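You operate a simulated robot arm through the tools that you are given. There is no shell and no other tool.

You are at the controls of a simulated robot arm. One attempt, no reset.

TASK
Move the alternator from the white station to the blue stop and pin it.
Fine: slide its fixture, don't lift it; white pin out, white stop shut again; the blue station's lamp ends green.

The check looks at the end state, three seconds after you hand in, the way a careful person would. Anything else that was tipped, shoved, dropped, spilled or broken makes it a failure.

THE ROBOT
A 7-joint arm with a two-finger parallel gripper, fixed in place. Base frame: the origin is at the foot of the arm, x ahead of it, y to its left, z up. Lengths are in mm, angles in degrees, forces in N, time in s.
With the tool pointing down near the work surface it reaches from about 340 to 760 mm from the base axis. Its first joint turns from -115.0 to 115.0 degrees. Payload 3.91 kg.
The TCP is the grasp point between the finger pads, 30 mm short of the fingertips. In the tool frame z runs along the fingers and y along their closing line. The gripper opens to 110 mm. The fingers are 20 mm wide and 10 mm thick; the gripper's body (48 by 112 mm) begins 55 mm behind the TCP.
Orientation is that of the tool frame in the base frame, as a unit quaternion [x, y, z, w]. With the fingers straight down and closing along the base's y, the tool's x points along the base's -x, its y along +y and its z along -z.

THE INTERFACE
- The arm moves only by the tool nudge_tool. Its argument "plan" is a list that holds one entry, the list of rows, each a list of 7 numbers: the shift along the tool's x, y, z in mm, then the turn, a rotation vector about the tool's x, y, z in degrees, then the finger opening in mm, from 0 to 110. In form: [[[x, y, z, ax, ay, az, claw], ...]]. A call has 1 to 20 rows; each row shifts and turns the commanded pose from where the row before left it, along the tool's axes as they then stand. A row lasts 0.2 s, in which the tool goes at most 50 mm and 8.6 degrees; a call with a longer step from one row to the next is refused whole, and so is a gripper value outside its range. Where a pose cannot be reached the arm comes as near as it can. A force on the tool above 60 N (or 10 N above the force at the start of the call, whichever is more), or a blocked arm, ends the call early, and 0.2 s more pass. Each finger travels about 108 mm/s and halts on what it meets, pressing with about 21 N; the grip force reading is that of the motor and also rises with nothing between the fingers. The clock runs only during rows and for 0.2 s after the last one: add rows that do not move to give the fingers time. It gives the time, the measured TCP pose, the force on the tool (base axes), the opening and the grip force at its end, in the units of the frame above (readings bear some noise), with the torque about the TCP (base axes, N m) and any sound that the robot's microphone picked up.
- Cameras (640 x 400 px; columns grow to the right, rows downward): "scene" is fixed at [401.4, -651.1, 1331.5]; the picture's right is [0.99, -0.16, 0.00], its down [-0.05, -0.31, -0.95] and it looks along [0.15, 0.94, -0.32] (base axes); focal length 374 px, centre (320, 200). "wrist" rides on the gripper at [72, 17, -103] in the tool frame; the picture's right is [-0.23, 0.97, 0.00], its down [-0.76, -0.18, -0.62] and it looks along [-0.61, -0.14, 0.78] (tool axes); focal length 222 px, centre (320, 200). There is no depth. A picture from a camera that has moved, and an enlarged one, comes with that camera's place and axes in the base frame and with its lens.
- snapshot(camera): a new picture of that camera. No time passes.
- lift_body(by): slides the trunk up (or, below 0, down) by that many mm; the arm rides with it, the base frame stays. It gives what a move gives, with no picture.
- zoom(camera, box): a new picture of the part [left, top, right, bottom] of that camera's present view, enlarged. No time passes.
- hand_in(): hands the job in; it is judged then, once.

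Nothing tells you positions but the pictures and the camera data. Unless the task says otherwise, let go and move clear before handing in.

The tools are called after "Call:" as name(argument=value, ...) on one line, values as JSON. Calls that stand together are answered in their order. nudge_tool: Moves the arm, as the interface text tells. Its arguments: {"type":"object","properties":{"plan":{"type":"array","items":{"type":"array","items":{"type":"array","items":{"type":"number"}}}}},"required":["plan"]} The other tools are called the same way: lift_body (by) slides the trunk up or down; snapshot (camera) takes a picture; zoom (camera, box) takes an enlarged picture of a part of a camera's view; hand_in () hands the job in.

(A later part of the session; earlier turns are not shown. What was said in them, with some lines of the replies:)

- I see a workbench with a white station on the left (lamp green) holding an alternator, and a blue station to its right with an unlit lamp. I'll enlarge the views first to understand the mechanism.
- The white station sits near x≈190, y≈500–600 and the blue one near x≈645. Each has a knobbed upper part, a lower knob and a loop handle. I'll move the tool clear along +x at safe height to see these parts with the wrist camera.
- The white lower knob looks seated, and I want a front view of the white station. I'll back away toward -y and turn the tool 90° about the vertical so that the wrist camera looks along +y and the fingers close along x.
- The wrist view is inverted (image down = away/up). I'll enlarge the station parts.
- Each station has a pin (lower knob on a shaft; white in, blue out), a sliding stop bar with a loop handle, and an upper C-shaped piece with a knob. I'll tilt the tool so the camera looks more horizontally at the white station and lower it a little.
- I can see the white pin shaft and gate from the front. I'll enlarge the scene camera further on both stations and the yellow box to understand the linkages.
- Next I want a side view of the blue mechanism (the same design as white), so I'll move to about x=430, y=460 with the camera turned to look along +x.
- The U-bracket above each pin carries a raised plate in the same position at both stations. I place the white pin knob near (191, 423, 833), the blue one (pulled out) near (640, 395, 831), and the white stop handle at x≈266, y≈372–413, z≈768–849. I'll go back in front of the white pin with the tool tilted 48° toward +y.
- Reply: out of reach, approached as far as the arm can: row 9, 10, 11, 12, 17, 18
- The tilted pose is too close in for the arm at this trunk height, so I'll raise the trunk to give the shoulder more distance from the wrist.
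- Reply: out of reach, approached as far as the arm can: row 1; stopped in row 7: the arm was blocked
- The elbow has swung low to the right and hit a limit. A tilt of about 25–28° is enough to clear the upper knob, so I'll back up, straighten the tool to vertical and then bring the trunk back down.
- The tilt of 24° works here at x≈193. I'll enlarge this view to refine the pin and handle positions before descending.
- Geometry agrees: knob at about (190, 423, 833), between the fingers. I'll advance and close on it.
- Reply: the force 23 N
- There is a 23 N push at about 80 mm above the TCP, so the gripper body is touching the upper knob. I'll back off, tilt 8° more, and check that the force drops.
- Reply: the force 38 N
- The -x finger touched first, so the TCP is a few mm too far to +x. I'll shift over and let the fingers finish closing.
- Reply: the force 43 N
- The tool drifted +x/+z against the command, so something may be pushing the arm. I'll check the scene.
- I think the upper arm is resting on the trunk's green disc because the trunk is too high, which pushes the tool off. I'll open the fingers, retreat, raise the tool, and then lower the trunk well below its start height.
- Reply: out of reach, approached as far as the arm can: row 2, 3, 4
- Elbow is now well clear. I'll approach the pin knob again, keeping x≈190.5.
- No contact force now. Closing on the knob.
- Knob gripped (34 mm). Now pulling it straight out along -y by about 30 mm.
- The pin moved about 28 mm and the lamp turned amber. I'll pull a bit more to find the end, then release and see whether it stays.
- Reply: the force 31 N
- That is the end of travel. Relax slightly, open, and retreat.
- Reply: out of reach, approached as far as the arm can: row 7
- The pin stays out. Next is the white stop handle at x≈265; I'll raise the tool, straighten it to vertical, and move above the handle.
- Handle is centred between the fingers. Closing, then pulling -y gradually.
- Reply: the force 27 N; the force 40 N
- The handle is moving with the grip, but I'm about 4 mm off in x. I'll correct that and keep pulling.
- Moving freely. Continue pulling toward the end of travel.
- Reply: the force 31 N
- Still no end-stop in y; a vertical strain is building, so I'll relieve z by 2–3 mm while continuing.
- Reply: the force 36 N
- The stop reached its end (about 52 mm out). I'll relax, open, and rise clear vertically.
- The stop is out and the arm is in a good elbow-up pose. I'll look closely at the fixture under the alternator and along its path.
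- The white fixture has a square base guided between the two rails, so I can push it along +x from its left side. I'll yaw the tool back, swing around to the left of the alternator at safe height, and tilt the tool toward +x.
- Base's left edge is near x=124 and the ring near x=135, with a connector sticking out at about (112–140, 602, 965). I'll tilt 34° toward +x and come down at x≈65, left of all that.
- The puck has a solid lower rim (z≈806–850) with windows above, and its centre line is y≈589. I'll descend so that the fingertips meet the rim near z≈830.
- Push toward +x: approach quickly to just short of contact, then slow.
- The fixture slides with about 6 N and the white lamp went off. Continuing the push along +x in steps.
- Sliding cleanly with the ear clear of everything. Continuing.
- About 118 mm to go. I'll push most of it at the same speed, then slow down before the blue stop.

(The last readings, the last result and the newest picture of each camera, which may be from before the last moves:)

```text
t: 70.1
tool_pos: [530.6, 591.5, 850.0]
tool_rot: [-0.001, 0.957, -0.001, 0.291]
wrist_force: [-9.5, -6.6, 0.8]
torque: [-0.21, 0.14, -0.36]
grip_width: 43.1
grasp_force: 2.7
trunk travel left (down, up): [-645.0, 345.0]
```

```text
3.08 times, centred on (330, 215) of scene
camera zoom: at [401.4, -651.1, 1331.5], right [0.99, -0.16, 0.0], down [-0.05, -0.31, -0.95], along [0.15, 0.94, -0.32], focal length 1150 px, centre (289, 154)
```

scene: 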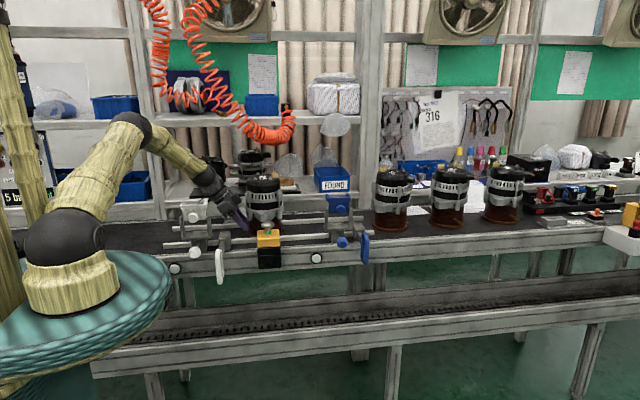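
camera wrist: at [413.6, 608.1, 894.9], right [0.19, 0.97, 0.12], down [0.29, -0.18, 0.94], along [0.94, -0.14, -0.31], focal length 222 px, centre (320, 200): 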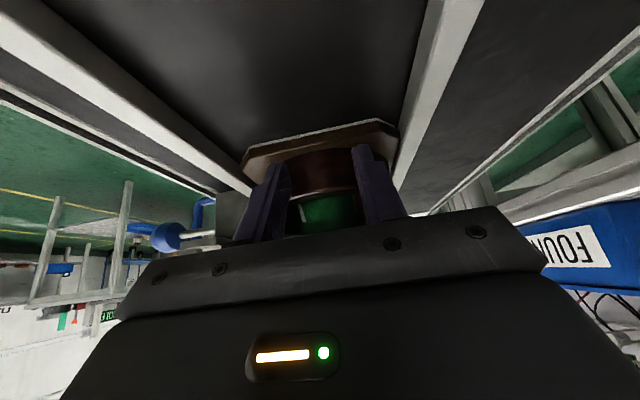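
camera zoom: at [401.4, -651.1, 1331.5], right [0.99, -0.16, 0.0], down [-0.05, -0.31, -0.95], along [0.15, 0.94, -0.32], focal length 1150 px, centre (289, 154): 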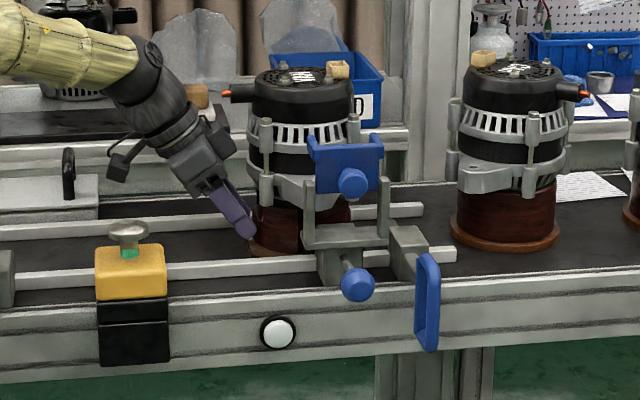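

Nearly there. Slow approach in 3 mm steps toward the blue stop, nudging y back to 589.

Call:
nudge_tool(plan=[[[-2.5, -1, 1.67, 0, 0, 0, 40], [-2.5, -1, 1.67, 0, 0, 0, 40], [-2.5, 0, 1.67, 0, 0, 0, 40], [-2.5, 0, 1.67, 0, 0, 0, 40], [-2.5, 0, 1.67, 0, 0, 0, 40], [-2.5, 0, 1.67, 0, 0, 0, 40], [-2.5, 0, 1.67, 0, 0, 0, 40], [0, 0, 0, 0, 0, 0, 40]]])

Call:
zoom(camera="scene", box=[260, 150, 400, 280])

```text
t: 71.9
tool_pos: [551.1, 589.0, 850.4]
tool_rot: [-0.001, 0.956, 0.0, 0.292]
wrist_force: [-16.1, -2.7, 1.3]
torque: [-0.07, 0.28, -0.41]
grip_width: 41.4
grasp_force: 0.6
trunk travel left (down, up): [-645.0, 345.0]
```

```text
3.08 times, centred on (330, 215) of scene
camera zoom: at [401.4, -651.1, 1331.5], right [0.99, -0.16, 0.0], down [-0.05, -0.31, -0.95], along [0.15, 0.94, -0.32], focal length 1150 px, centre (289, 154)
```

zoom: 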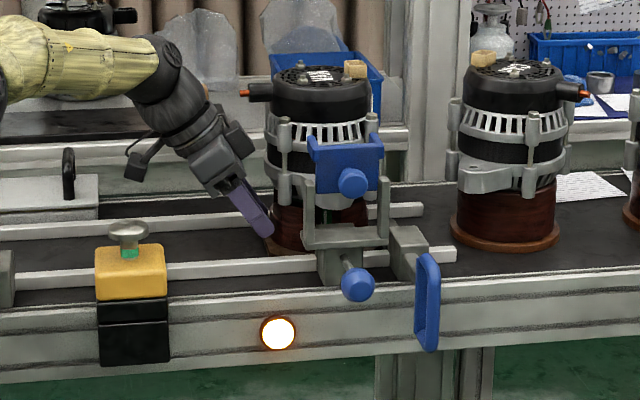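

The blue lamp turned amber, so the fixture is in the station. I'll push gently a little further to seat it against the stop.

Call:
nudge_tool(plan=[[[-1.25, 0, 0.83, 0, 0, 0, 40], [-1.25, 0, 0.83, 0, 0, 0, 40], [-1.25, 0, 0.83, 0, 0, 0, 40], [0, 0, 0, 0, 0, 0, 40]]])

Call:
zoom(camera="scene", box=[290, 180, 390, 270])

```text
t: 72.9
tool_pos: [555.6, 589.6, 850.6]
tool_rot: [-0.001, 0.957, -0.001, 0.291]
wrist_force: [-15.5, -3.7, 4.1]
torque: [-0.17, 0.21, -0.4]
grip_width: 41.5
grasp_force: 1.6
trunk travel left (down, up): [-645.0, 345.0]
```

```text
4.44 times, centred on (340, 225) of scene
camera zoom: at [401.4, -651.1, 1331.5], right [0.99, -0.16, 0.0], down [-0.05, -0.31, -0.95], along [0.15, 0.94, -0.32], focal length 1661 px, centre (231, 89)
```

zoom: 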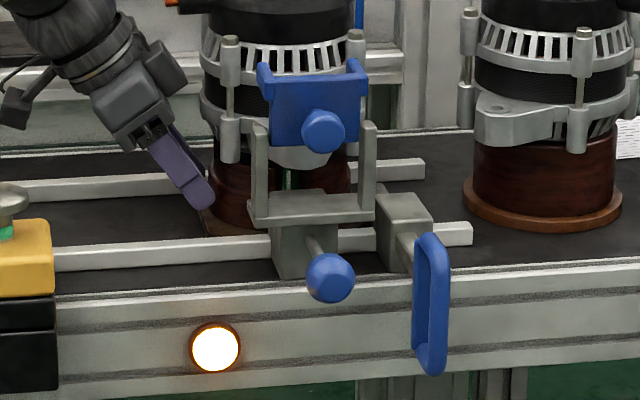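

Call:
nudge_tool(plan=[[[-1.25, 0, 0.83, 0, 0, 0, 40], [-1.25, 0, 0.83, 0, 0, 0, 40], [0, 0, 0, 0, 0, 0, 40]]])

Call:
zoom(camera="wrist", box=[180, 80, 460, 250])

```text
t: 73.7
tool_pos: [555.3, 587.8, 849.8]
tool_rot: [-0.002, 0.957, 0.001, 0.291]
wrist_force: [-31.5, -1.2, 1.3]
torque: [0.13, 0.66, -0.63]
grip_width: 40.8
grasp_force: 0.6
trunk travel left (down, up): [-645.0, 345.0]
```

```text
2.29 times, centred on (320, 165) of wrist
camera zoom: at [438.9, 605.8, 895.0], right [0.19, 0.97, 0.13], down [0.29, -0.18, 0.94], along [0.94, -0.14, -0.31], focal length 508 px, centre (320, 280)
```

zoom: 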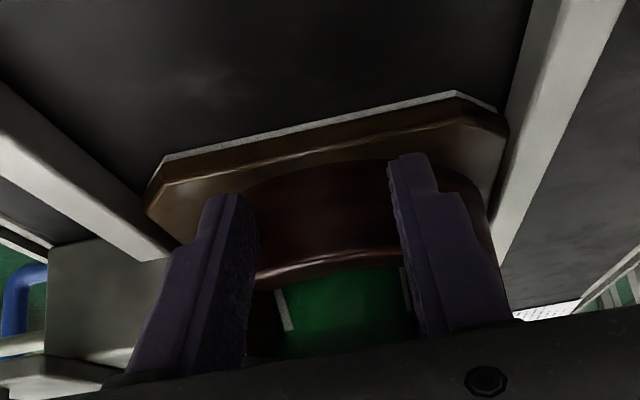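

The force rose to 31 N with no more travel, so the fixture is seated on the blue stop. I'll back off to -x, rise, and travel to the front to work the blue pin.

Call:
nudge_tool(plan=[[[16.6, 0, -11.1, 0, 0, 0, 40], [16.6, 0, -11.1, 0, 0, 0, 40], [16.6, 0, -11.1, 0, 0, 0, 40], [16.6, 0, -11.1, 0, 0, 0, 30], [-25.6, 0, -38.2, 0, 0, 0, 20], [-25.6, 0, -38.2, 0, 0, 0, 10], [-25.6, 0, -38.2, 0, 0, 0, 0], [-25.6, 0, -38.2, 0, 0, 0, 0], [-25.6, 0, -38.2, 0, 0, 0, 0], [0, -45, 0, 0, 0, 0, 0], [0, -45, 0, 0, 0, 0, 0], [0, -45, 0, 0, 0, 0, 0], [0, -45, 0, 0, 0, 0, 0], [0, -45, 0, 0, 0, 0, 0], [0, -25, 0, 0, 0, 0, 0]]])

Call:
snapshot(camera="wrist")

Call:
snapshot(camera="scene")

```text
t: 76.9
tool_pos: [476.4, 339.1, 1080.7]
tool_rot: [-0.002, 0.957, 0.0, 0.291]
wrist_force: [0.3, 0.0, -1.1]
torque: [0.04, 0.03, 0.01]
grip_width: 0.2
grasp_force: 20.5
trunk travel left (down, up): [-645.0, 345.0]
```

```text
taken
camera wrist: at [360.6, 358.2, 1125.2], right [0.18, 0.97, 0.12], down [0.29, -0.17, 0.94], along [0.94, -0.14, -0.31], focal length 222 px, centre (320, 200)
```

wrist: 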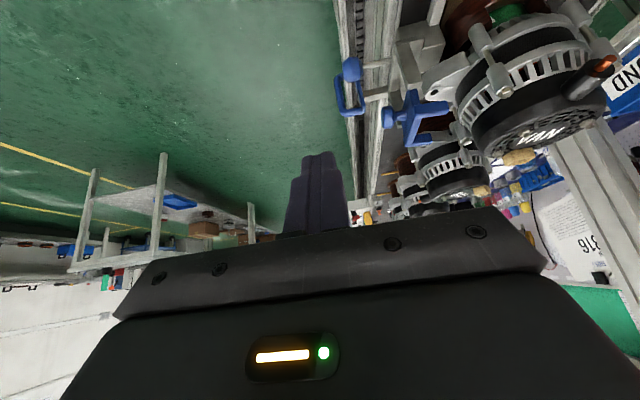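

```text
taken
```

scene: 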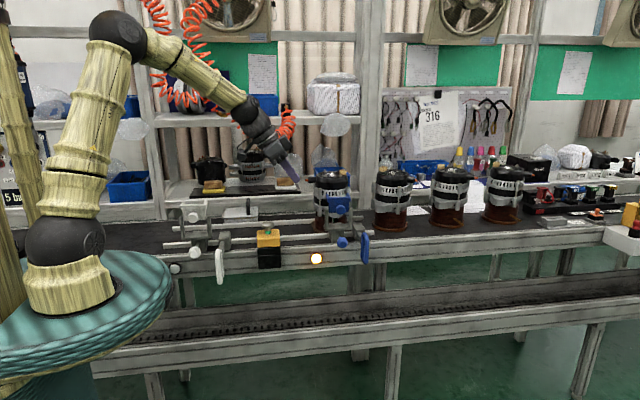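

Now yaw the tool so it tilts toward +y for pushing the blue pin.

Call:
nudge_tool(plan=[[[0, 0, 0, -4.55, 0, -6.8, 0], [0, 0, 0, -4.55, 0, -6.8, 0], [0, 0, 0, -4.55, 0, -6.8, 0], [0, 0, 0, -4.55, 0, -6.8, 0], [0, 0, 0, -4.55, 0, -6.8, 0], [0, 0, 0, -4.55, 0, -6.8, 0], [0, 0, 0, -4.55, 0, -6.8, 0], [0, 0, 0, -4.55, 0, -6.8, 0], [0, 0, 0, -4.55, 0, -6.8, 0], [0, 0, 0, -4.55, 0, -6.8, 0], [0, 0, 0, -4.55, 0, -6.8, 0], [0, 0, 0, 0, 0, 0, 0]]])

Call:
snapshot(camera="wrist")

Call:
snapshot(camera="scene")

```text
t: 79.5
tool_pos: [480.5, 337.8, 1078.9]
tool_rot: [0.679, -0.675, -0.206, -0.204]
wrist_force: [-0.1, 0.6, -0.3]
torque: [0.03, -0.01, 0.03]
grip_width: 0.0
grasp_force: 21.3
trunk travel left (down, up): [-645.0, 345.0]
```

```text
taken
camera wrist: at [464.8, 221.9, 1124.8], right [-0.97, 0.18, 0.13], down [0.18, 0.29, 0.94], along [0.14, 0.94, -0.31], focal length 222 px, centre (320, 200)
```

wrist: 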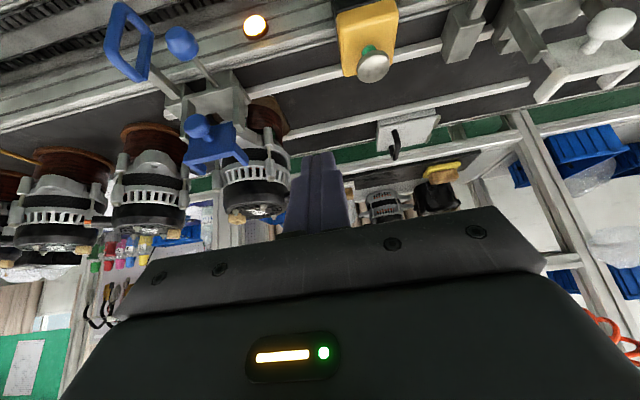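

```text
taken
```

scene: 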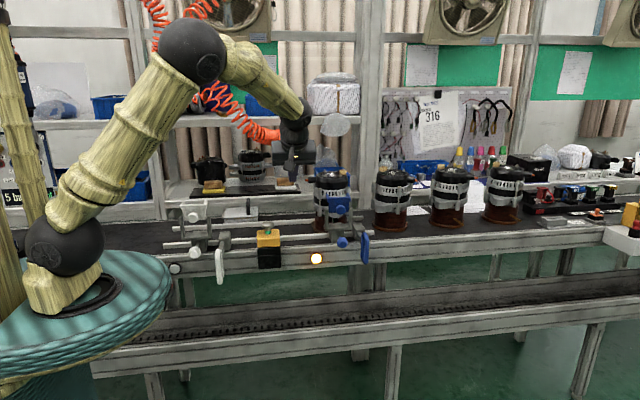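

Call:
nudge_tool(plan=[[[15.5, -39.5, 19.7, 0, 0, 0, 0], [15.5, -39.5, 19.7, 0, 0, 0, 0], [15.5, -39.5, 19.7, 0, 0, 0, 0], [15.5, -39.5, 19.7, 0, 0, 0, 0], [23.9, 0, 35.8, 0, 0, 0, 0], [23.9, 0, 35.8, 0, 0, 0, 0], [23.9, 0, 35.8, 0, 0, 0, 0], [0, 0, 0, 0, 0, 0, 0]]])

Call:
snapshot(camera="wrist")

Call:
zoom(camera="scene", box=[270, 150, 410, 280])

```text
t: 81.3
tool_pos: [642.9, 330.9, 850.0]
tool_rot: [0.677, -0.676, -0.205, -0.206]
wrist_force: [-0.3, 0.2, 0.5]
torque: [0.02, 0.0, -0.01]
grip_width: 0.2
grasp_force: 20.5
trunk travel left (down, up): [-645.0, 345.0]
```

```text
taken
camera wrist: at [625.9, 214.1, 895.6], right [-0.97, 0.19, 0.13], down [0.18, 0.29, 0.94], along [0.14, 0.94, -0.31], focal length 222 px, centre (320, 200)
```

wrist: 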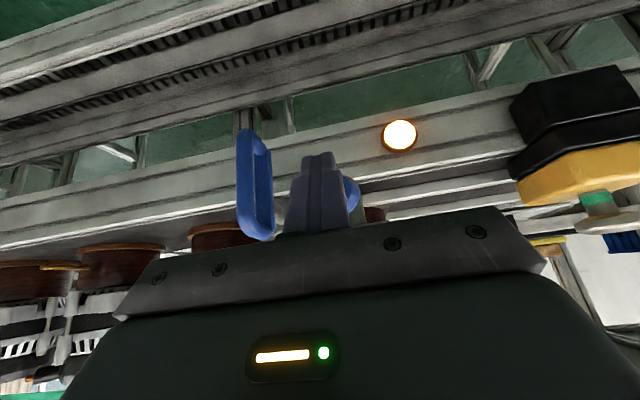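

```text
3.08 times, centred on (340, 215) of scene
camera zoom: at [401.4, -651.1, 1331.5], right [0.99, -0.16, 0.0], down [-0.05, -0.31, -0.95], along [0.15, 0.94, -0.32], focal length 1150 px, centre (258, 154)
```

zoom: 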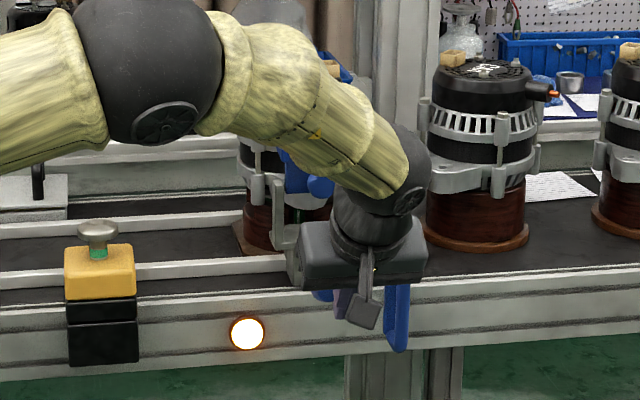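

Call:
zoom(camera="wrist", box=[220, 110, 440, 250])

```text
2.86 times, centred on (330, 180) of wrist
camera zoom: at [625.9, 214.1, 895.6], right [-0.97, 0.19, 0.13], down [0.18, 0.29, 0.94], along [0.14, 0.94, -0.31], focal length 635 px, centre (291, 257)
```

zoom: 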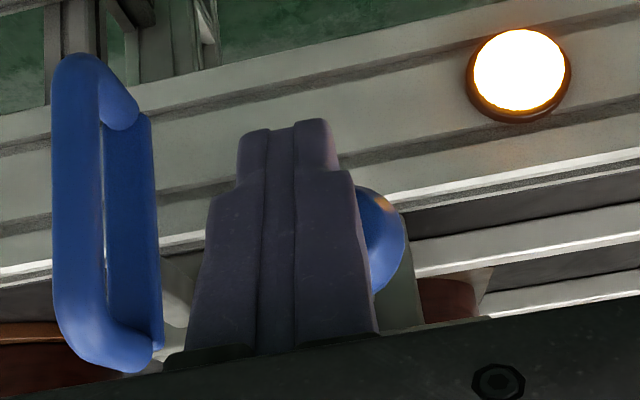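

The blue knob is at x≈636, about 6.5 mm to the -x side of my fingers. I'll shift over and push +y slowly.

Call:
nudge_tool(plan=[[[0, 3.4, 0, 0, 0, 0, 0], [0, 3.4, 0, 0, 0, 0, 0], [-4.16, 0, 2.78, 0, 0, 0, 0], [-4.16, 0, 2.78, 0, 0, 0, 0], [-4.16, 0, 2.78, 0, 0, 0, 0], [-2.5, 0, 1.67, 0, 0, 0, 0], [-2.5, 0, 1.67, 0, 0, 0, 0], [0, 0, 0, 0, 0, 0, 0]]])

Call:
zoom(camera="wrist", box=[220, 110, 440, 250])

Call:
zoom(camera="scene", box=[290, 180, 390, 270])

```text
t: 83.1
tool_pos: [630.3, 353.2, 850.1]
tool_rot: [0.678, -0.675, -0.205, -0.204]
wrist_force: [0.2, 0.1, 0.5]
torque: [-0.01, 0.03, 0.05]
grip_width: 0.0
grasp_force: 20.9
trunk travel left (down, up): [-645.0, 345.0]
```

```text
2.86 times, centred on (330, 180) of wrist
camera zoom: at [615.4, 236.0, 896.5], right [-0.97, 0.19, 0.13], down [0.18, 0.29, 0.94], along [0.14, 0.94, -0.31], focal length 635 px, centre (291, 257)
```

zoom: 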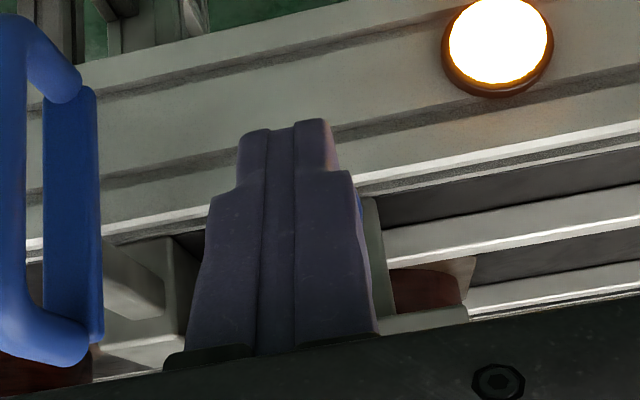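

```text
4.44 times, centred on (340, 225) of scene
camera zoom: at [401.4, -651.1, 1331.5], right [0.99, -0.16, 0.0], down [-0.05, -0.31, -0.95], along [0.15, 0.94, -0.32], focal length 1661 px, centre (231, 89)
```

zoom: 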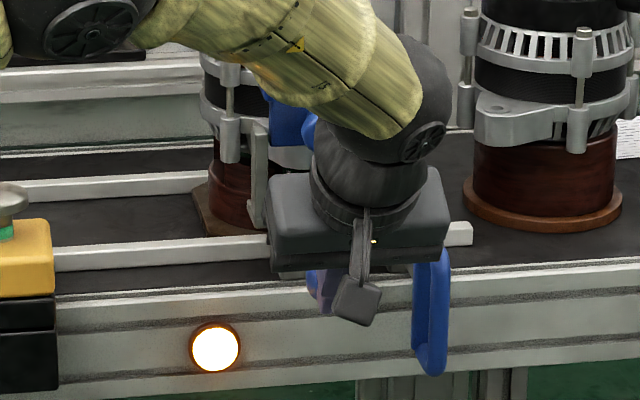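

Fingers are aligned with the knob within ~3 mm and just at contact. Pushing +y in 3 mm steps.

Call:
nudge_tool(plan=[[[-2.5, -2, 1.67, 0, 0, 0, 0], [-2.5, 0, 1.67, 0, 0, 0, 0], [-2.5, 0, 1.67, 0, 0, 0, 0], [-2.5, 0, 1.67, 0, 0, 0, 0], [0, 0, 0, 0, 0, 0, 0]]])

Call:
zoom(camera="wrist", box=[220, 110, 440, 250])

Call:
zoom(camera="scene", box=[290, 180, 390, 270])

```text
t: 84.3
tool_pos: [633.6, 364.0, 851.2]
tool_rot: [0.677, -0.676, -0.206, -0.205]
wrist_force: [0.6, -0.1, 0.3]
torque: [0.0, 0.03, 0.01]
grip_width: 0.0
grasp_force: 21.2
trunk travel left (down, up): [-645.0, 345.0]
```

```text
2.86 times, centred on (330, 180) of wrist
camera zoom: at [617.9, 247.9, 895.8], right [-0.97, 0.19, 0.13], down [0.18, 0.29, 0.94], along [0.14, 0.94, -0.31], focal length 635 px, centre (291, 257)
```

zoom: 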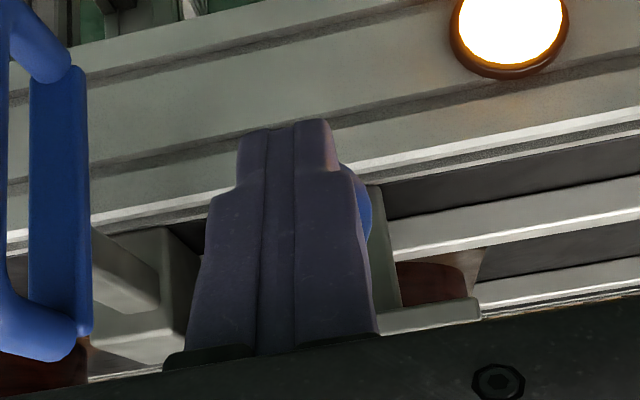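

```text
4.44 times, centred on (340, 225) of scene
camera zoom: at [401.4, -651.1, 1331.5], right [0.99, -0.16, 0.0], down [-0.05, -0.31, -0.95], along [0.15, 0.94, -0.32], focal length 1661 px, centre (231, 89)
```

zoom: 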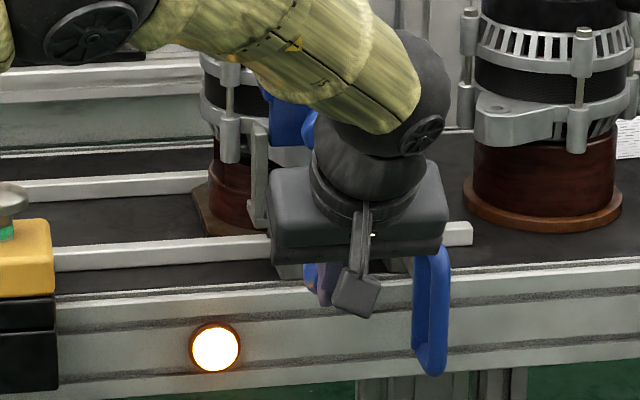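

No contact yet; continuing.

Call:
nudge_tool(plan=[[[-2.5, 0, 1.67, 0, 0, 0, 0], [-2.5, 0, 1.67, 0, 0, 0, 0], [-2.5, 0, 1.67, 0, 0, 0, 0], [-2.5, 0, 1.67, 0, 0, 0, 0], [0, 0, 0, 0, 0, 0, 0]]])

Call:
zoom(camera="wrist", box=[220, 110, 440, 250])

Call:
zoom(camera="scene", box=[290, 180, 390, 270])

```text
t: 85.5
tool_pos: [632.1, 376.2, 850.6]
tool_rot: [0.678, -0.676, -0.205, -0.204]
wrist_force: [0.4, -0.4, 0.0]
torque: [-0.03, 0.03, 0.01]
grip_width: 0.0
grasp_force: 21.0
trunk travel left (down, up): [-645.0, 345.0]
```

```text
2.86 times, centred on (330, 180) of wrist
camera zoom: at [617.1, 260.0, 895.0], right [-0.97, 0.19, 0.13], down [0.18, 0.29, 0.94], along [0.14, 0.94, -0.31], focal length 635 px, centre (291, 257)
```

zoom: 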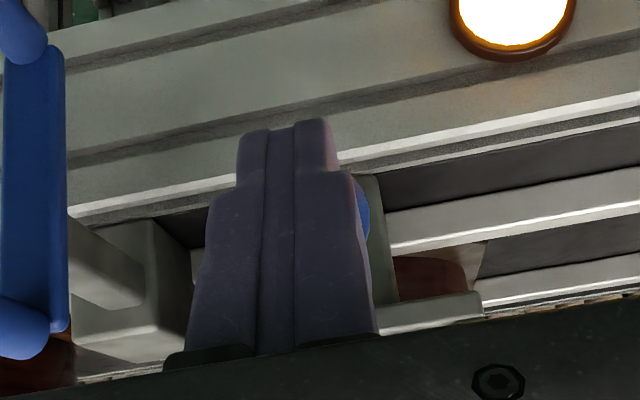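

```text
4.44 times, centred on (340, 225) of scene
camera zoom: at [401.4, -651.1, 1331.5], right [0.99, -0.16, 0.0], down [-0.05, -0.31, -0.95], along [0.15, 0.94, -0.32], focal length 1661 px, centre (231, 89)
```

zoom: 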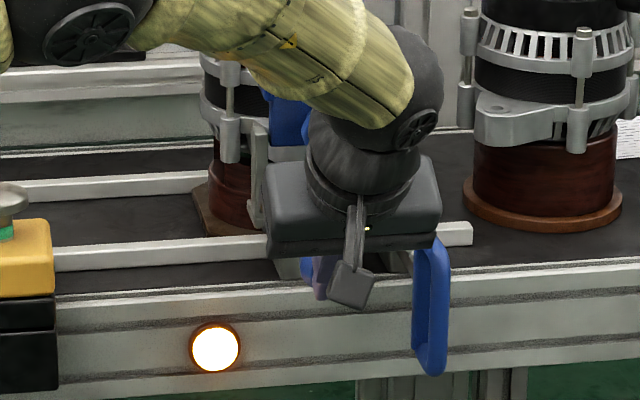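

Call:
nudge_tool(plan=[[[-2.5, 0, 1.67, 0, 0, 0, 0], [-2.5, 0, 1.67, 0, 0, 0, 0], [0, 0, 0, 0, 0, 0, 0]]])

Call:
snapshot(camera="wrist")

Call:
zoom(camera="scene", box=[320, 210, 370, 260])

```text
t: 86.3
tool_pos: [632.1, 381.3, 849.9]
tool_rot: [0.677, -0.676, -0.206, -0.206]
wrist_force: [0.9, 0.4, -0.3]
torque: [0.02, -0.02, -0.01]
grip_width: 0.0
grasp_force: 21.2
trunk travel left (down, up): [-645.0, 345.0]
```

```text
taken
camera wrist: at [616.4, 265.9, 895.0], right [-0.97, 0.19, 0.13], down [0.18, 0.29, 0.94], along [0.14, 0.94, -0.31], focal length 222 px, centre (320, 200)
```

wrist: 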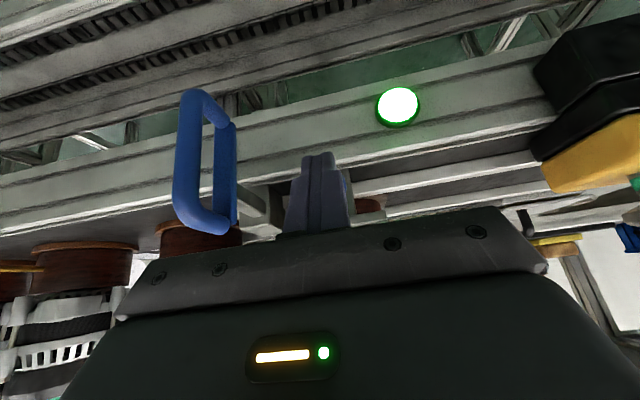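

```text
8.00 times, centred on (345, 235) of scene
camera zoom: at [401.4, -651.1, 1331.5], right [0.99, -0.16, 0.0], down [-0.05, -0.31, -0.95], along [0.15, 0.94, -0.32], focal length 2989 px, centre (120, -80)
```

zoom: 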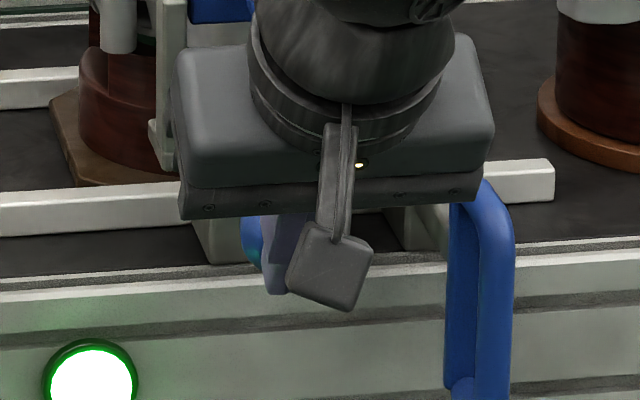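

The blue lamp is green. I'll push a few more mm to be sure the pin is fully home.

Call:
nudge_tool(plan=[[[-1.66, 0, 1.1, 0, 0, 0, 0], [-1.66, 0, 1.1, 0, 0, 0, 0], [0, 0, 0, 0, 0, 0, 0]]])

Call:
nudge_tool(plan=[[[-1.66, 0, 1.1, 0, 0, 0, 0], [-1.66, 0, 1.1, 0, 0, 0, 0], [0, 0, 0, 0, 0, 0, 0]]])

Call:
zoom(camera="wrist", box=[220, 70, 440, 250])

```text
t: 87.1
tool_pos: [634.9, 383.3, 847.6]
tool_rot: [0.678, -0.675, -0.205, -0.205]
wrist_force: [1.8, -17.8, -1.7]
torque: [-0.38, 0.25, -0.05]
grip_width: 0.0
grasp_force: 21.4
trunk travel left (down, up): [-645.0, 345.0]
```

```text
t: 87.9
tool_pos: [633.7, 384.0, 849.1]
tool_rot: [0.678, -0.676, -0.205, -0.203]
wrist_force: [-4.6, -37.4, -3.2]
torque: [-0.79, -0.15, 0.09]
grip_width: 0.0
grasp_force: 20.6
trunk travel left (down, up): [-645.0, 345.0]
```

```text
2.22 times, centred on (330, 160) of wrist
camera zoom: at [618.0, 268.3, 894.7], right [-0.97, 0.19, 0.13], down [0.18, 0.29, 0.94], along [0.14, 0.94, -0.32], focal length 494 px, centre (298, 289)
```

zoom: 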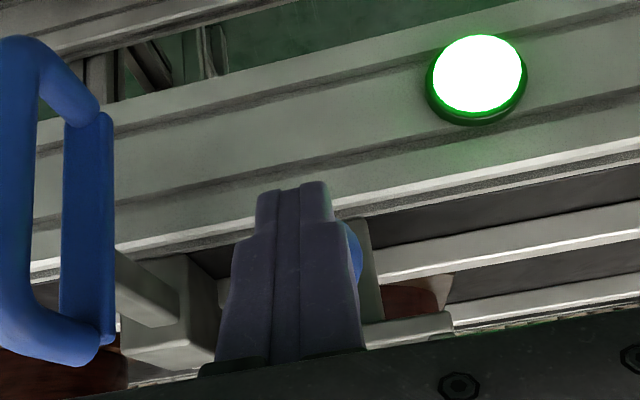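

Pin is fully home (37 N against its end) with a green lamp. I'll retreat, rise, straighten the tool and check the blue station.

Call:
nudge_tool(plan=[[[15, 0, -10, 0, 0, 0, 0], [15, 0, -10, 0, 0, 0, 0], [15, 0, -10, 0, 0, 0, 0], [-22.2, 0, -33.3, 0, 0, 0, 0], [-22.2, 0, -33.3, 0, 0, 0, 0], [-22.2, 0, -33.3, 0, 0, 0, 0], [-22.2, 0, -33.3, 0, 0, 0, 0], [0, 30, 0, 0, 8.4, 0, 0], [0, 40, 0, 0, 8.4, 0, 0], [0, 40, 0, 0, 8.4, 0, 0], [0, 40, 0, 0, 8.4, 0, 0], [0, 40, 0, 0, 0, 0, 0], [0, 40, 0, 0, 0, 0, 0], [0, 0, 0, 0, 0, 0, 0]]])

Call:
snapshot(camera="scene")

Call:
zoom(camera="scene", box=[290, 150, 400, 280])

```text
t: 90.9
tool_pos: [403.8, 334.2, 1008.0]
tool_rot: [0.708, -0.707, -0.001, 0.0]
wrist_force: [-0.9, -0.4, 0.5]
torque: [0.0, -0.02, -0.02]
grip_width: 0.0
grasp_force: 20.7
trunk travel left (down, up): [-645.0, 345.0]
```

```text
taken
```

scene: 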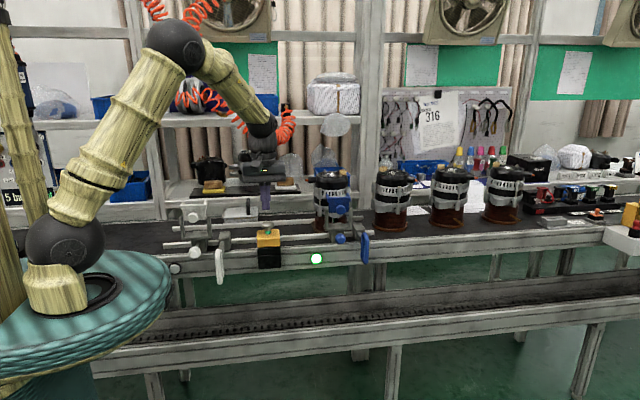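

```text
3.08 times, centred on (345, 215) of scene
camera zoom: at [401.4, -651.1, 1331.5], right [0.99, -0.16, 0.0], down [-0.05, -0.31, -0.95], along [0.15, 0.94, -0.32], focal length 1150 px, centre (243, 154)
```

zoom: 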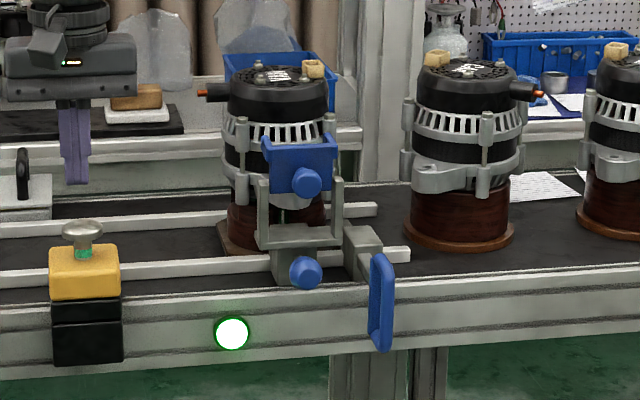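

Blue station is green with the pin home. Now to the white stop handle: come down just in front of it with closed fingers and push it in.

Call:
nudge_tool(plan=[[[11.5, 35.3, 0, 0, 0, 0, 0], [11.5, 35.3, 0, 0, 0, 0, 0], [11.5, 35.3, 0, 0, 0, 0, 0], [11.5, 35.3, 0, 0, 0, 0, 0], [0, 0, 36, 0, 0, 0, 0], [0, 0, 36, 0, 0, 0, 0], [0, 0, 36, 0, 0, 0, 0], [0, 0, 0, 0, 0, 0, 0]]])

Call:
snapshot(camera="wrist")

Call:
zoom(camera="scene", box=[150, 150, 300, 290])

```text
t: 92.7
tool_pos: [260.6, 290.5, 899.5]
tool_rot: [0.709, -0.705, -0.001, -0.001]
wrist_force: [0.9, 0.2, -0.9]
torque: [-0.04, -0.01, 0.0]
grip_width: 0.0
grasp_force: 20.8
trunk travel left (down, up): [-645.0, 345.0]
```

```text
taken
camera wrist: at [245.2, 219.5, 1002.2], right [-0.97, 0.22, 0.0], down [0.18, 0.76, 0.62], along [0.14, 0.61, -0.78], focal length 222 px, centre (320, 200)
```

wrist: 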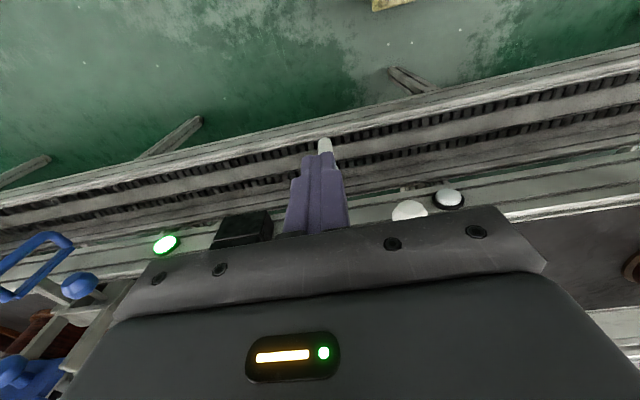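

```text
2.86 times, centred on (225, 220) of scene
camera zoom: at [401.4, -651.1, 1331.5], right [0.99, -0.16, 0.0], down [-0.05, -0.31, -0.95], along [0.15, 0.94, -0.32], focal length 1068 px, centre (591, 143)
```

zoom: 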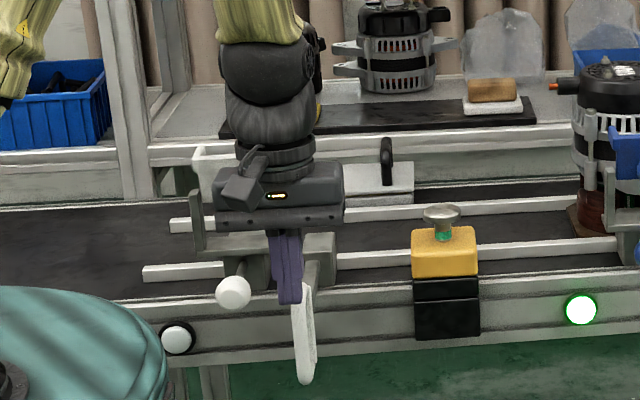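

Call:
nudge_tool(plan=[[[0, 0, 25, 0, 0, 0, 0], [0, 0, 25, 0, 0, 0, 0], [0, 0, 22, 0, 0, 0, 0], [0, 0, 0, 0, 0, 0, 0]]])

Call:
snapshot(camera="wrist")

Call:
zoom(camera="scene", box=[170, 200, 260, 290])

```text
t: 93.7
tool_pos: [259.6, 289.4, 829.0]
tool_rot: [0.708, -0.706, -0.001, 0.0]
wrist_force: [0.3, 1.4, 0.5]
torque: [-0.01, 0.04, -0.01]
grip_width: 0.0
grasp_force: 20.8
trunk travel left (down, up): [-645.0, 345.0]
```

```text
taken
camera wrist: at [244.9, 218.3, 932.2], right [-0.97, 0.22, 0.0], down [0.18, 0.76, 0.62], along [0.14, 0.61, -0.78], focal length 222 px, centre (320, 200)
```

wrist: 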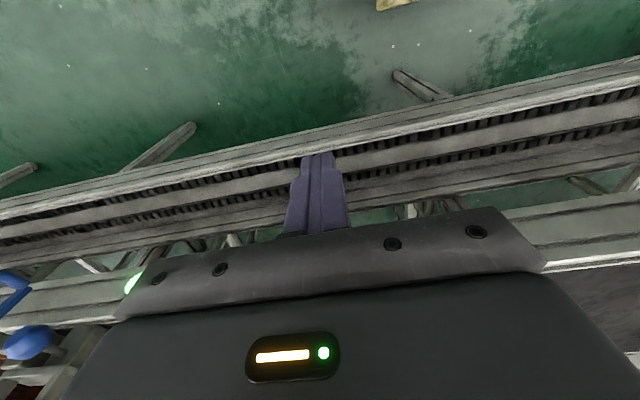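

```text
4.44 times, centred on (215, 245) of scene
camera zoom: at [401.4, -651.1, 1331.5], right [0.99, -0.16, 0.0], down [-0.05, -0.31, -0.95], along [0.15, 0.94, -0.32], focal length 1661 px, centre (787, 0)
```

zoom: 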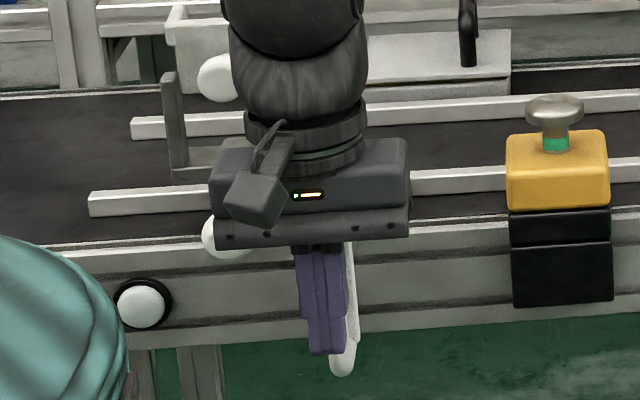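

Handle is a few mm to +x of my fingers; I'll shift 4 mm and push +y.

Call:
nudge_tool(plan=[[[0, -4, 0, 0, 0, 0, 0], [-4, 0, 0, 0, 0, 0, 0], [-4, 0, 0, 0, 0, 0, 0], [-4, 0, 0, 0, 0, 0, 0], [-4, 0, 0, 0, 0, 0, 0], [-4, 0, 0, 0, 0, 0, 0], [-4, 0, 0, 0, 0, 0, 0], [-4, 0, 0, 0, 0, 0, 0], [0, 0, 0, 0, 0, 0, 0]]])

Call:
zoom(camera="wrist", box=[220, 90, 440, 250])

Call:
zoom(camera="scene", box=[170, 200, 260, 290])

```text
t: 95.7
tool_pos: [266.6, 318.7, 830.6]
tool_rot: [0.708, -0.706, -0.001, 0.0]
wrist_force: [-0.2, -1.2, 0.5]
torque: [-0.01, -0.01, -0.01]
grip_width: 0.0
grasp_force: 20.7
trunk travel left (down, up): [-645.0, 345.0]
```

```text
2.50 times, centred on (330, 170) of wrist
camera zoom: at [250.6, 246.5, 933.3], right [-0.97, 0.22, 0.0], down [0.18, 0.76, 0.62], along [0.14, 0.61, -0.78], focal length 555 px, centre (295, 275)
```

zoom: 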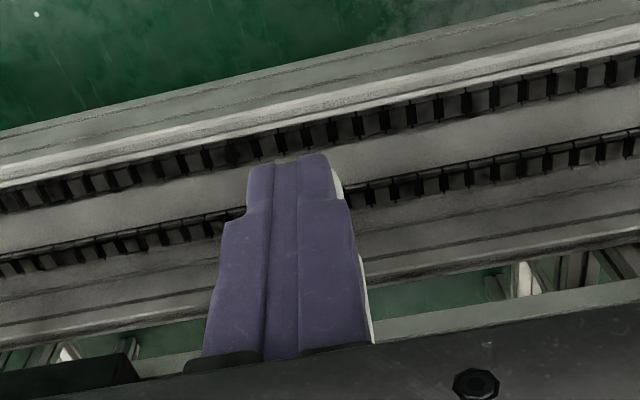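

```text
4.44 times, centred on (215, 245) of scene
camera zoom: at [401.4, -651.1, 1331.5], right [0.99, -0.16, 0.0], down [-0.05, -0.31, -0.95], along [0.15, 0.94, -0.32], focal length 1661 px, centre (787, 0)
```

zoom: 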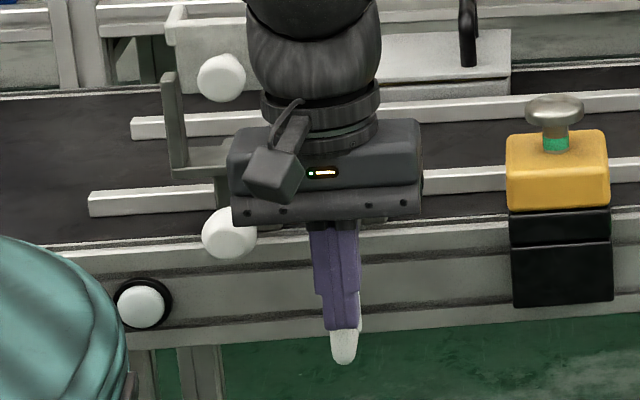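

Handle is being pushed in. Continuing until it bottoms out.

Call:
nudge_tool(plan=[[[-4, 0, 0, 0, 0, 0, 0], [-4, 0, 0, 0, 0, 0, 0], [-4, 0, 0, 0, 0, 0, 0], [-4, 0, 0, 0, 0, 0, 0], [-4, 0, 0, 0, 0, 0, 0], [-4, 0, 0, 0, 0, 0, 0], [-4, 0, 0, 0, 0, 0, 0], [-3, 0, 0, 0, 0, 0, 0], [0, 0, 0, 0, 0, 0, 0]]])

Call:
zoom(camera="wrist", box=[220, 90, 440, 250])

Call:
zoom(camera="scene", box=[170, 200, 260, 290])

```text
t: 97.7
tool_pos: [267.1, 349.0, 830.2]
tool_rot: [0.708, -0.706, -0.001, 0.0]
wrist_force: [-0.6, -1.9, 0.0]
torque: [-0.02, 0.01, -0.01]
grip_width: 0.2
grasp_force: 20.7
trunk travel left (down, up): [-645.0, 345.0]
```

```text
2.50 times, centred on (330, 170) of wrist
camera zoom: at [250.9, 276.9, 934.3], right [-0.97, 0.22, 0.0], down [0.17, 0.76, 0.62], along [0.14, 0.61, -0.78], focal length 555 px, centre (295, 275)
```

zoom: 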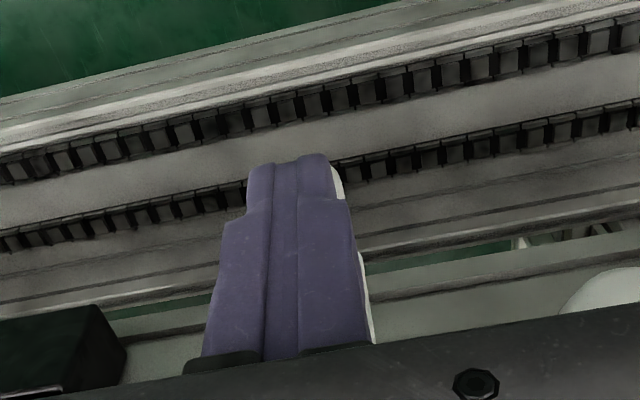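

```text
4.44 times, centred on (215, 245) of scene
camera zoom: at [401.4, -651.1, 1331.5], right [0.99, -0.16, 0.0], down [-0.05, -0.31, -0.95], along [0.15, 0.94, -0.32], focal length 1661 px, centre (787, 0)
```

zoom: 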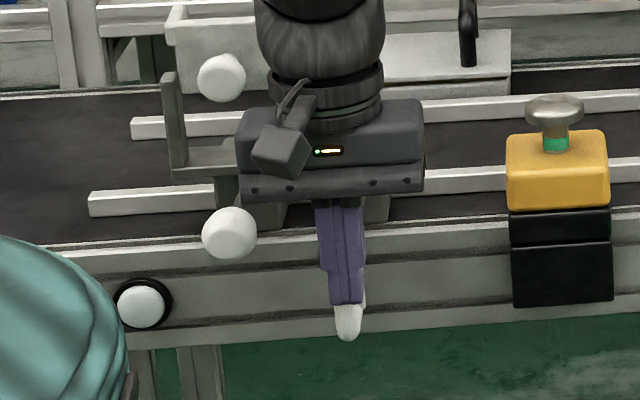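

Call:
nudge_tool(plan=[[[-2.5, 0, 0, 0, 0, 0, 0], [-2.5, 0, 0, 0, 0, 0, 0], [-2.5, 0, 0, 0, 0, 0, 0], [0, 0, 0, 0, 0, 0, 0]]])

Call:
nudge_tool(plan=[[[-2, 0, 0, 0, 0, 0, 0], [-2, 0, 0, 0, 0, 0, 0], [0, 0, 0, 0, 0, 0, 0]]])

Call:
zoom(camera="scene", box=[170, 200, 260, 290])

```text
t: 98.7
tool_pos: [266.4, 354.9, 831.7]
tool_rot: [0.708, -0.706, -0.001, 0.0]
wrist_force: [-0.2, -18.6, 7.5]
torque: [0.14, 0.04, 0.06]
grip_width: 0.1
grasp_force: 20.9
trunk travel left (down, up): [-645.0, 345.0]
```

```text
t: 99.5
tool_pos: [265.8, 353.2, 830.0]
tool_rot: [0.707, -0.707, 0.0, 0.002]
wrist_force: [1.2, -35.8, 7.5]
torque: [0.32, 0.06, 0.13]
grip_width: 0.1
grasp_force: 20.6
trunk travel left (down, up): [-645.0, 345.0]
```

```text
4.44 times, centred on (215, 245) of scene
camera zoom: at [401.4, -651.1, 1331.5], right [0.99, -0.16, 0.0], down [-0.05, -0.31, -0.95], along [0.15, 0.94, -0.32], focal length 1661 px, centre (787, 0)
```

zoom: 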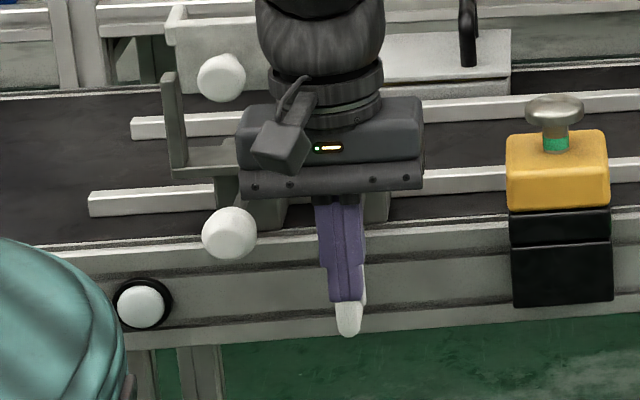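

The white stop bottomed out (36 N). I'll back off, rise clear, and inspect everything.

Call:
nudge_tool(plan=[[[15, 0, 0, 0, 0, 0, 0], [20, 0, 0, 0, 0, 0, 0], [20, 0, 0, 0, 0, 0, 0], [0, 0, -40, 0, 0, 0, 20], [0, 0, -45, 0, 0, 0, 40], [0, 0, -45, 0, 0, 0, 60], [0, 0, -45, 0, 0, 0, 60], [0, 0, -45, 0, 0, 0, 60], [0, 0, 0, 0, 0, 0, 60]]])

Call:
snapshot(camera="scene")

Call:
zoom(camera="scene", box=[150, 160, 270, 290])

Call:
zoom(camera="scene", box=[280, 160, 400, 280])

Call:
snapshot(camera="wrist")

```text
t: 101.5
tool_pos: [266.4, 304.7, 1048.2]
tool_rot: [0.709, -0.706, -0.001, -0.001]
wrist_force: [0.8, 0.0, 0.3]
torque: [-0.01, 0.0, 0.0]
grip_width: 59.7
grasp_force: 0.2
trunk travel left (down, up): [-645.0, 345.0]
```

```text
taken
```

scene: 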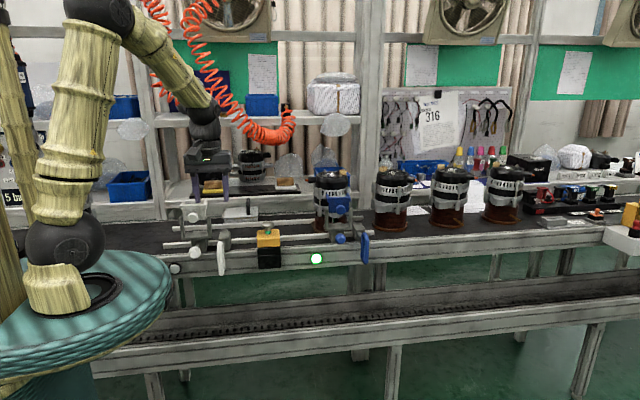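

```text
3.08 times, centred on (210, 225) of scene
camera zoom: at [401.4, -651.1, 1331.5], right [0.99, -0.16, 0.0], down [-0.05, -0.31, -0.95], along [0.15, 0.94, -0.32], focal length 1150 px, centre (658, 123)
```

zoom: 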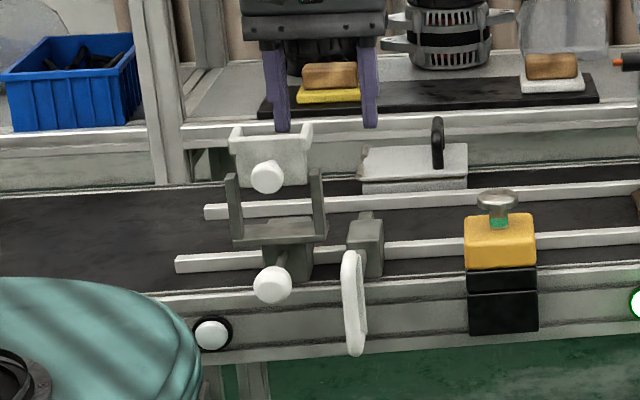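

```text
3.33 times, centred on (340, 220) of scene
camera zoom: at [401.4, -651.1, 1331.5], right [0.99, -0.16, 0.0], down [-0.05, -0.31, -0.95], along [0.15, 0.94, -0.32], focal length 1246 px, centre (253, 133)
```

zoom: 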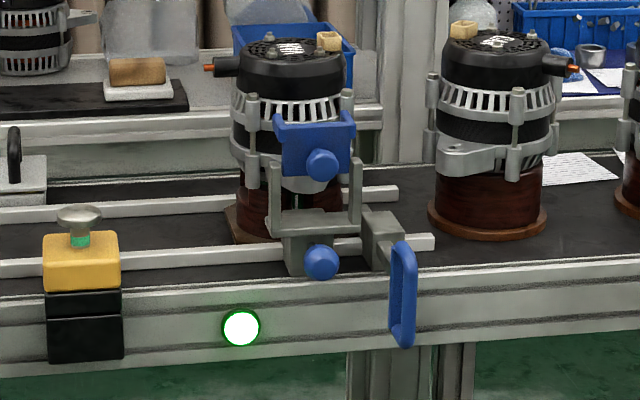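

```text
taken
camera wrist: at [250.5, 233.1, 1151.2], right [-0.97, 0.22, 0.0], down [0.18, 0.76, 0.62], along [0.14, 0.61, -0.78], focal length 222 px, centre (320, 200)
```

wrist: 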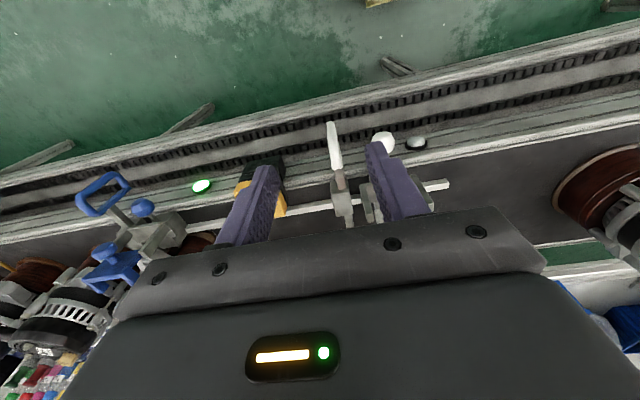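

The blue lamp is green and its pin is home. The white pin is out, and the white stop handle is back at its original shut position. The arm is clear and nothing else has moved, so I'm handing in.

Call:
hand_in()

```text
The job is handed in.
```

The alternator is now at the blue stop and pinned, and the blue station's lamp was green when I handed in.

- **Fixture:** I slid it along the rails without lifting it, until it pressed against the blue stop and wouldn't go further.
- **Blue pin:** it's pushed in to the end of its travel.
- **White station:** the pin is out, the stop is pushed shut again, and its lamp is off.

Early on, while I was gripping the white pin, the gripper body pressed the upper white knob with about 23 N. In the final pictures, that knob is where it was at the start.

The gripper was empty and clear of both stations. In those pictures, nothing else looked moved, tipped or damaged. I left the trunk 80 mm below its starting height.
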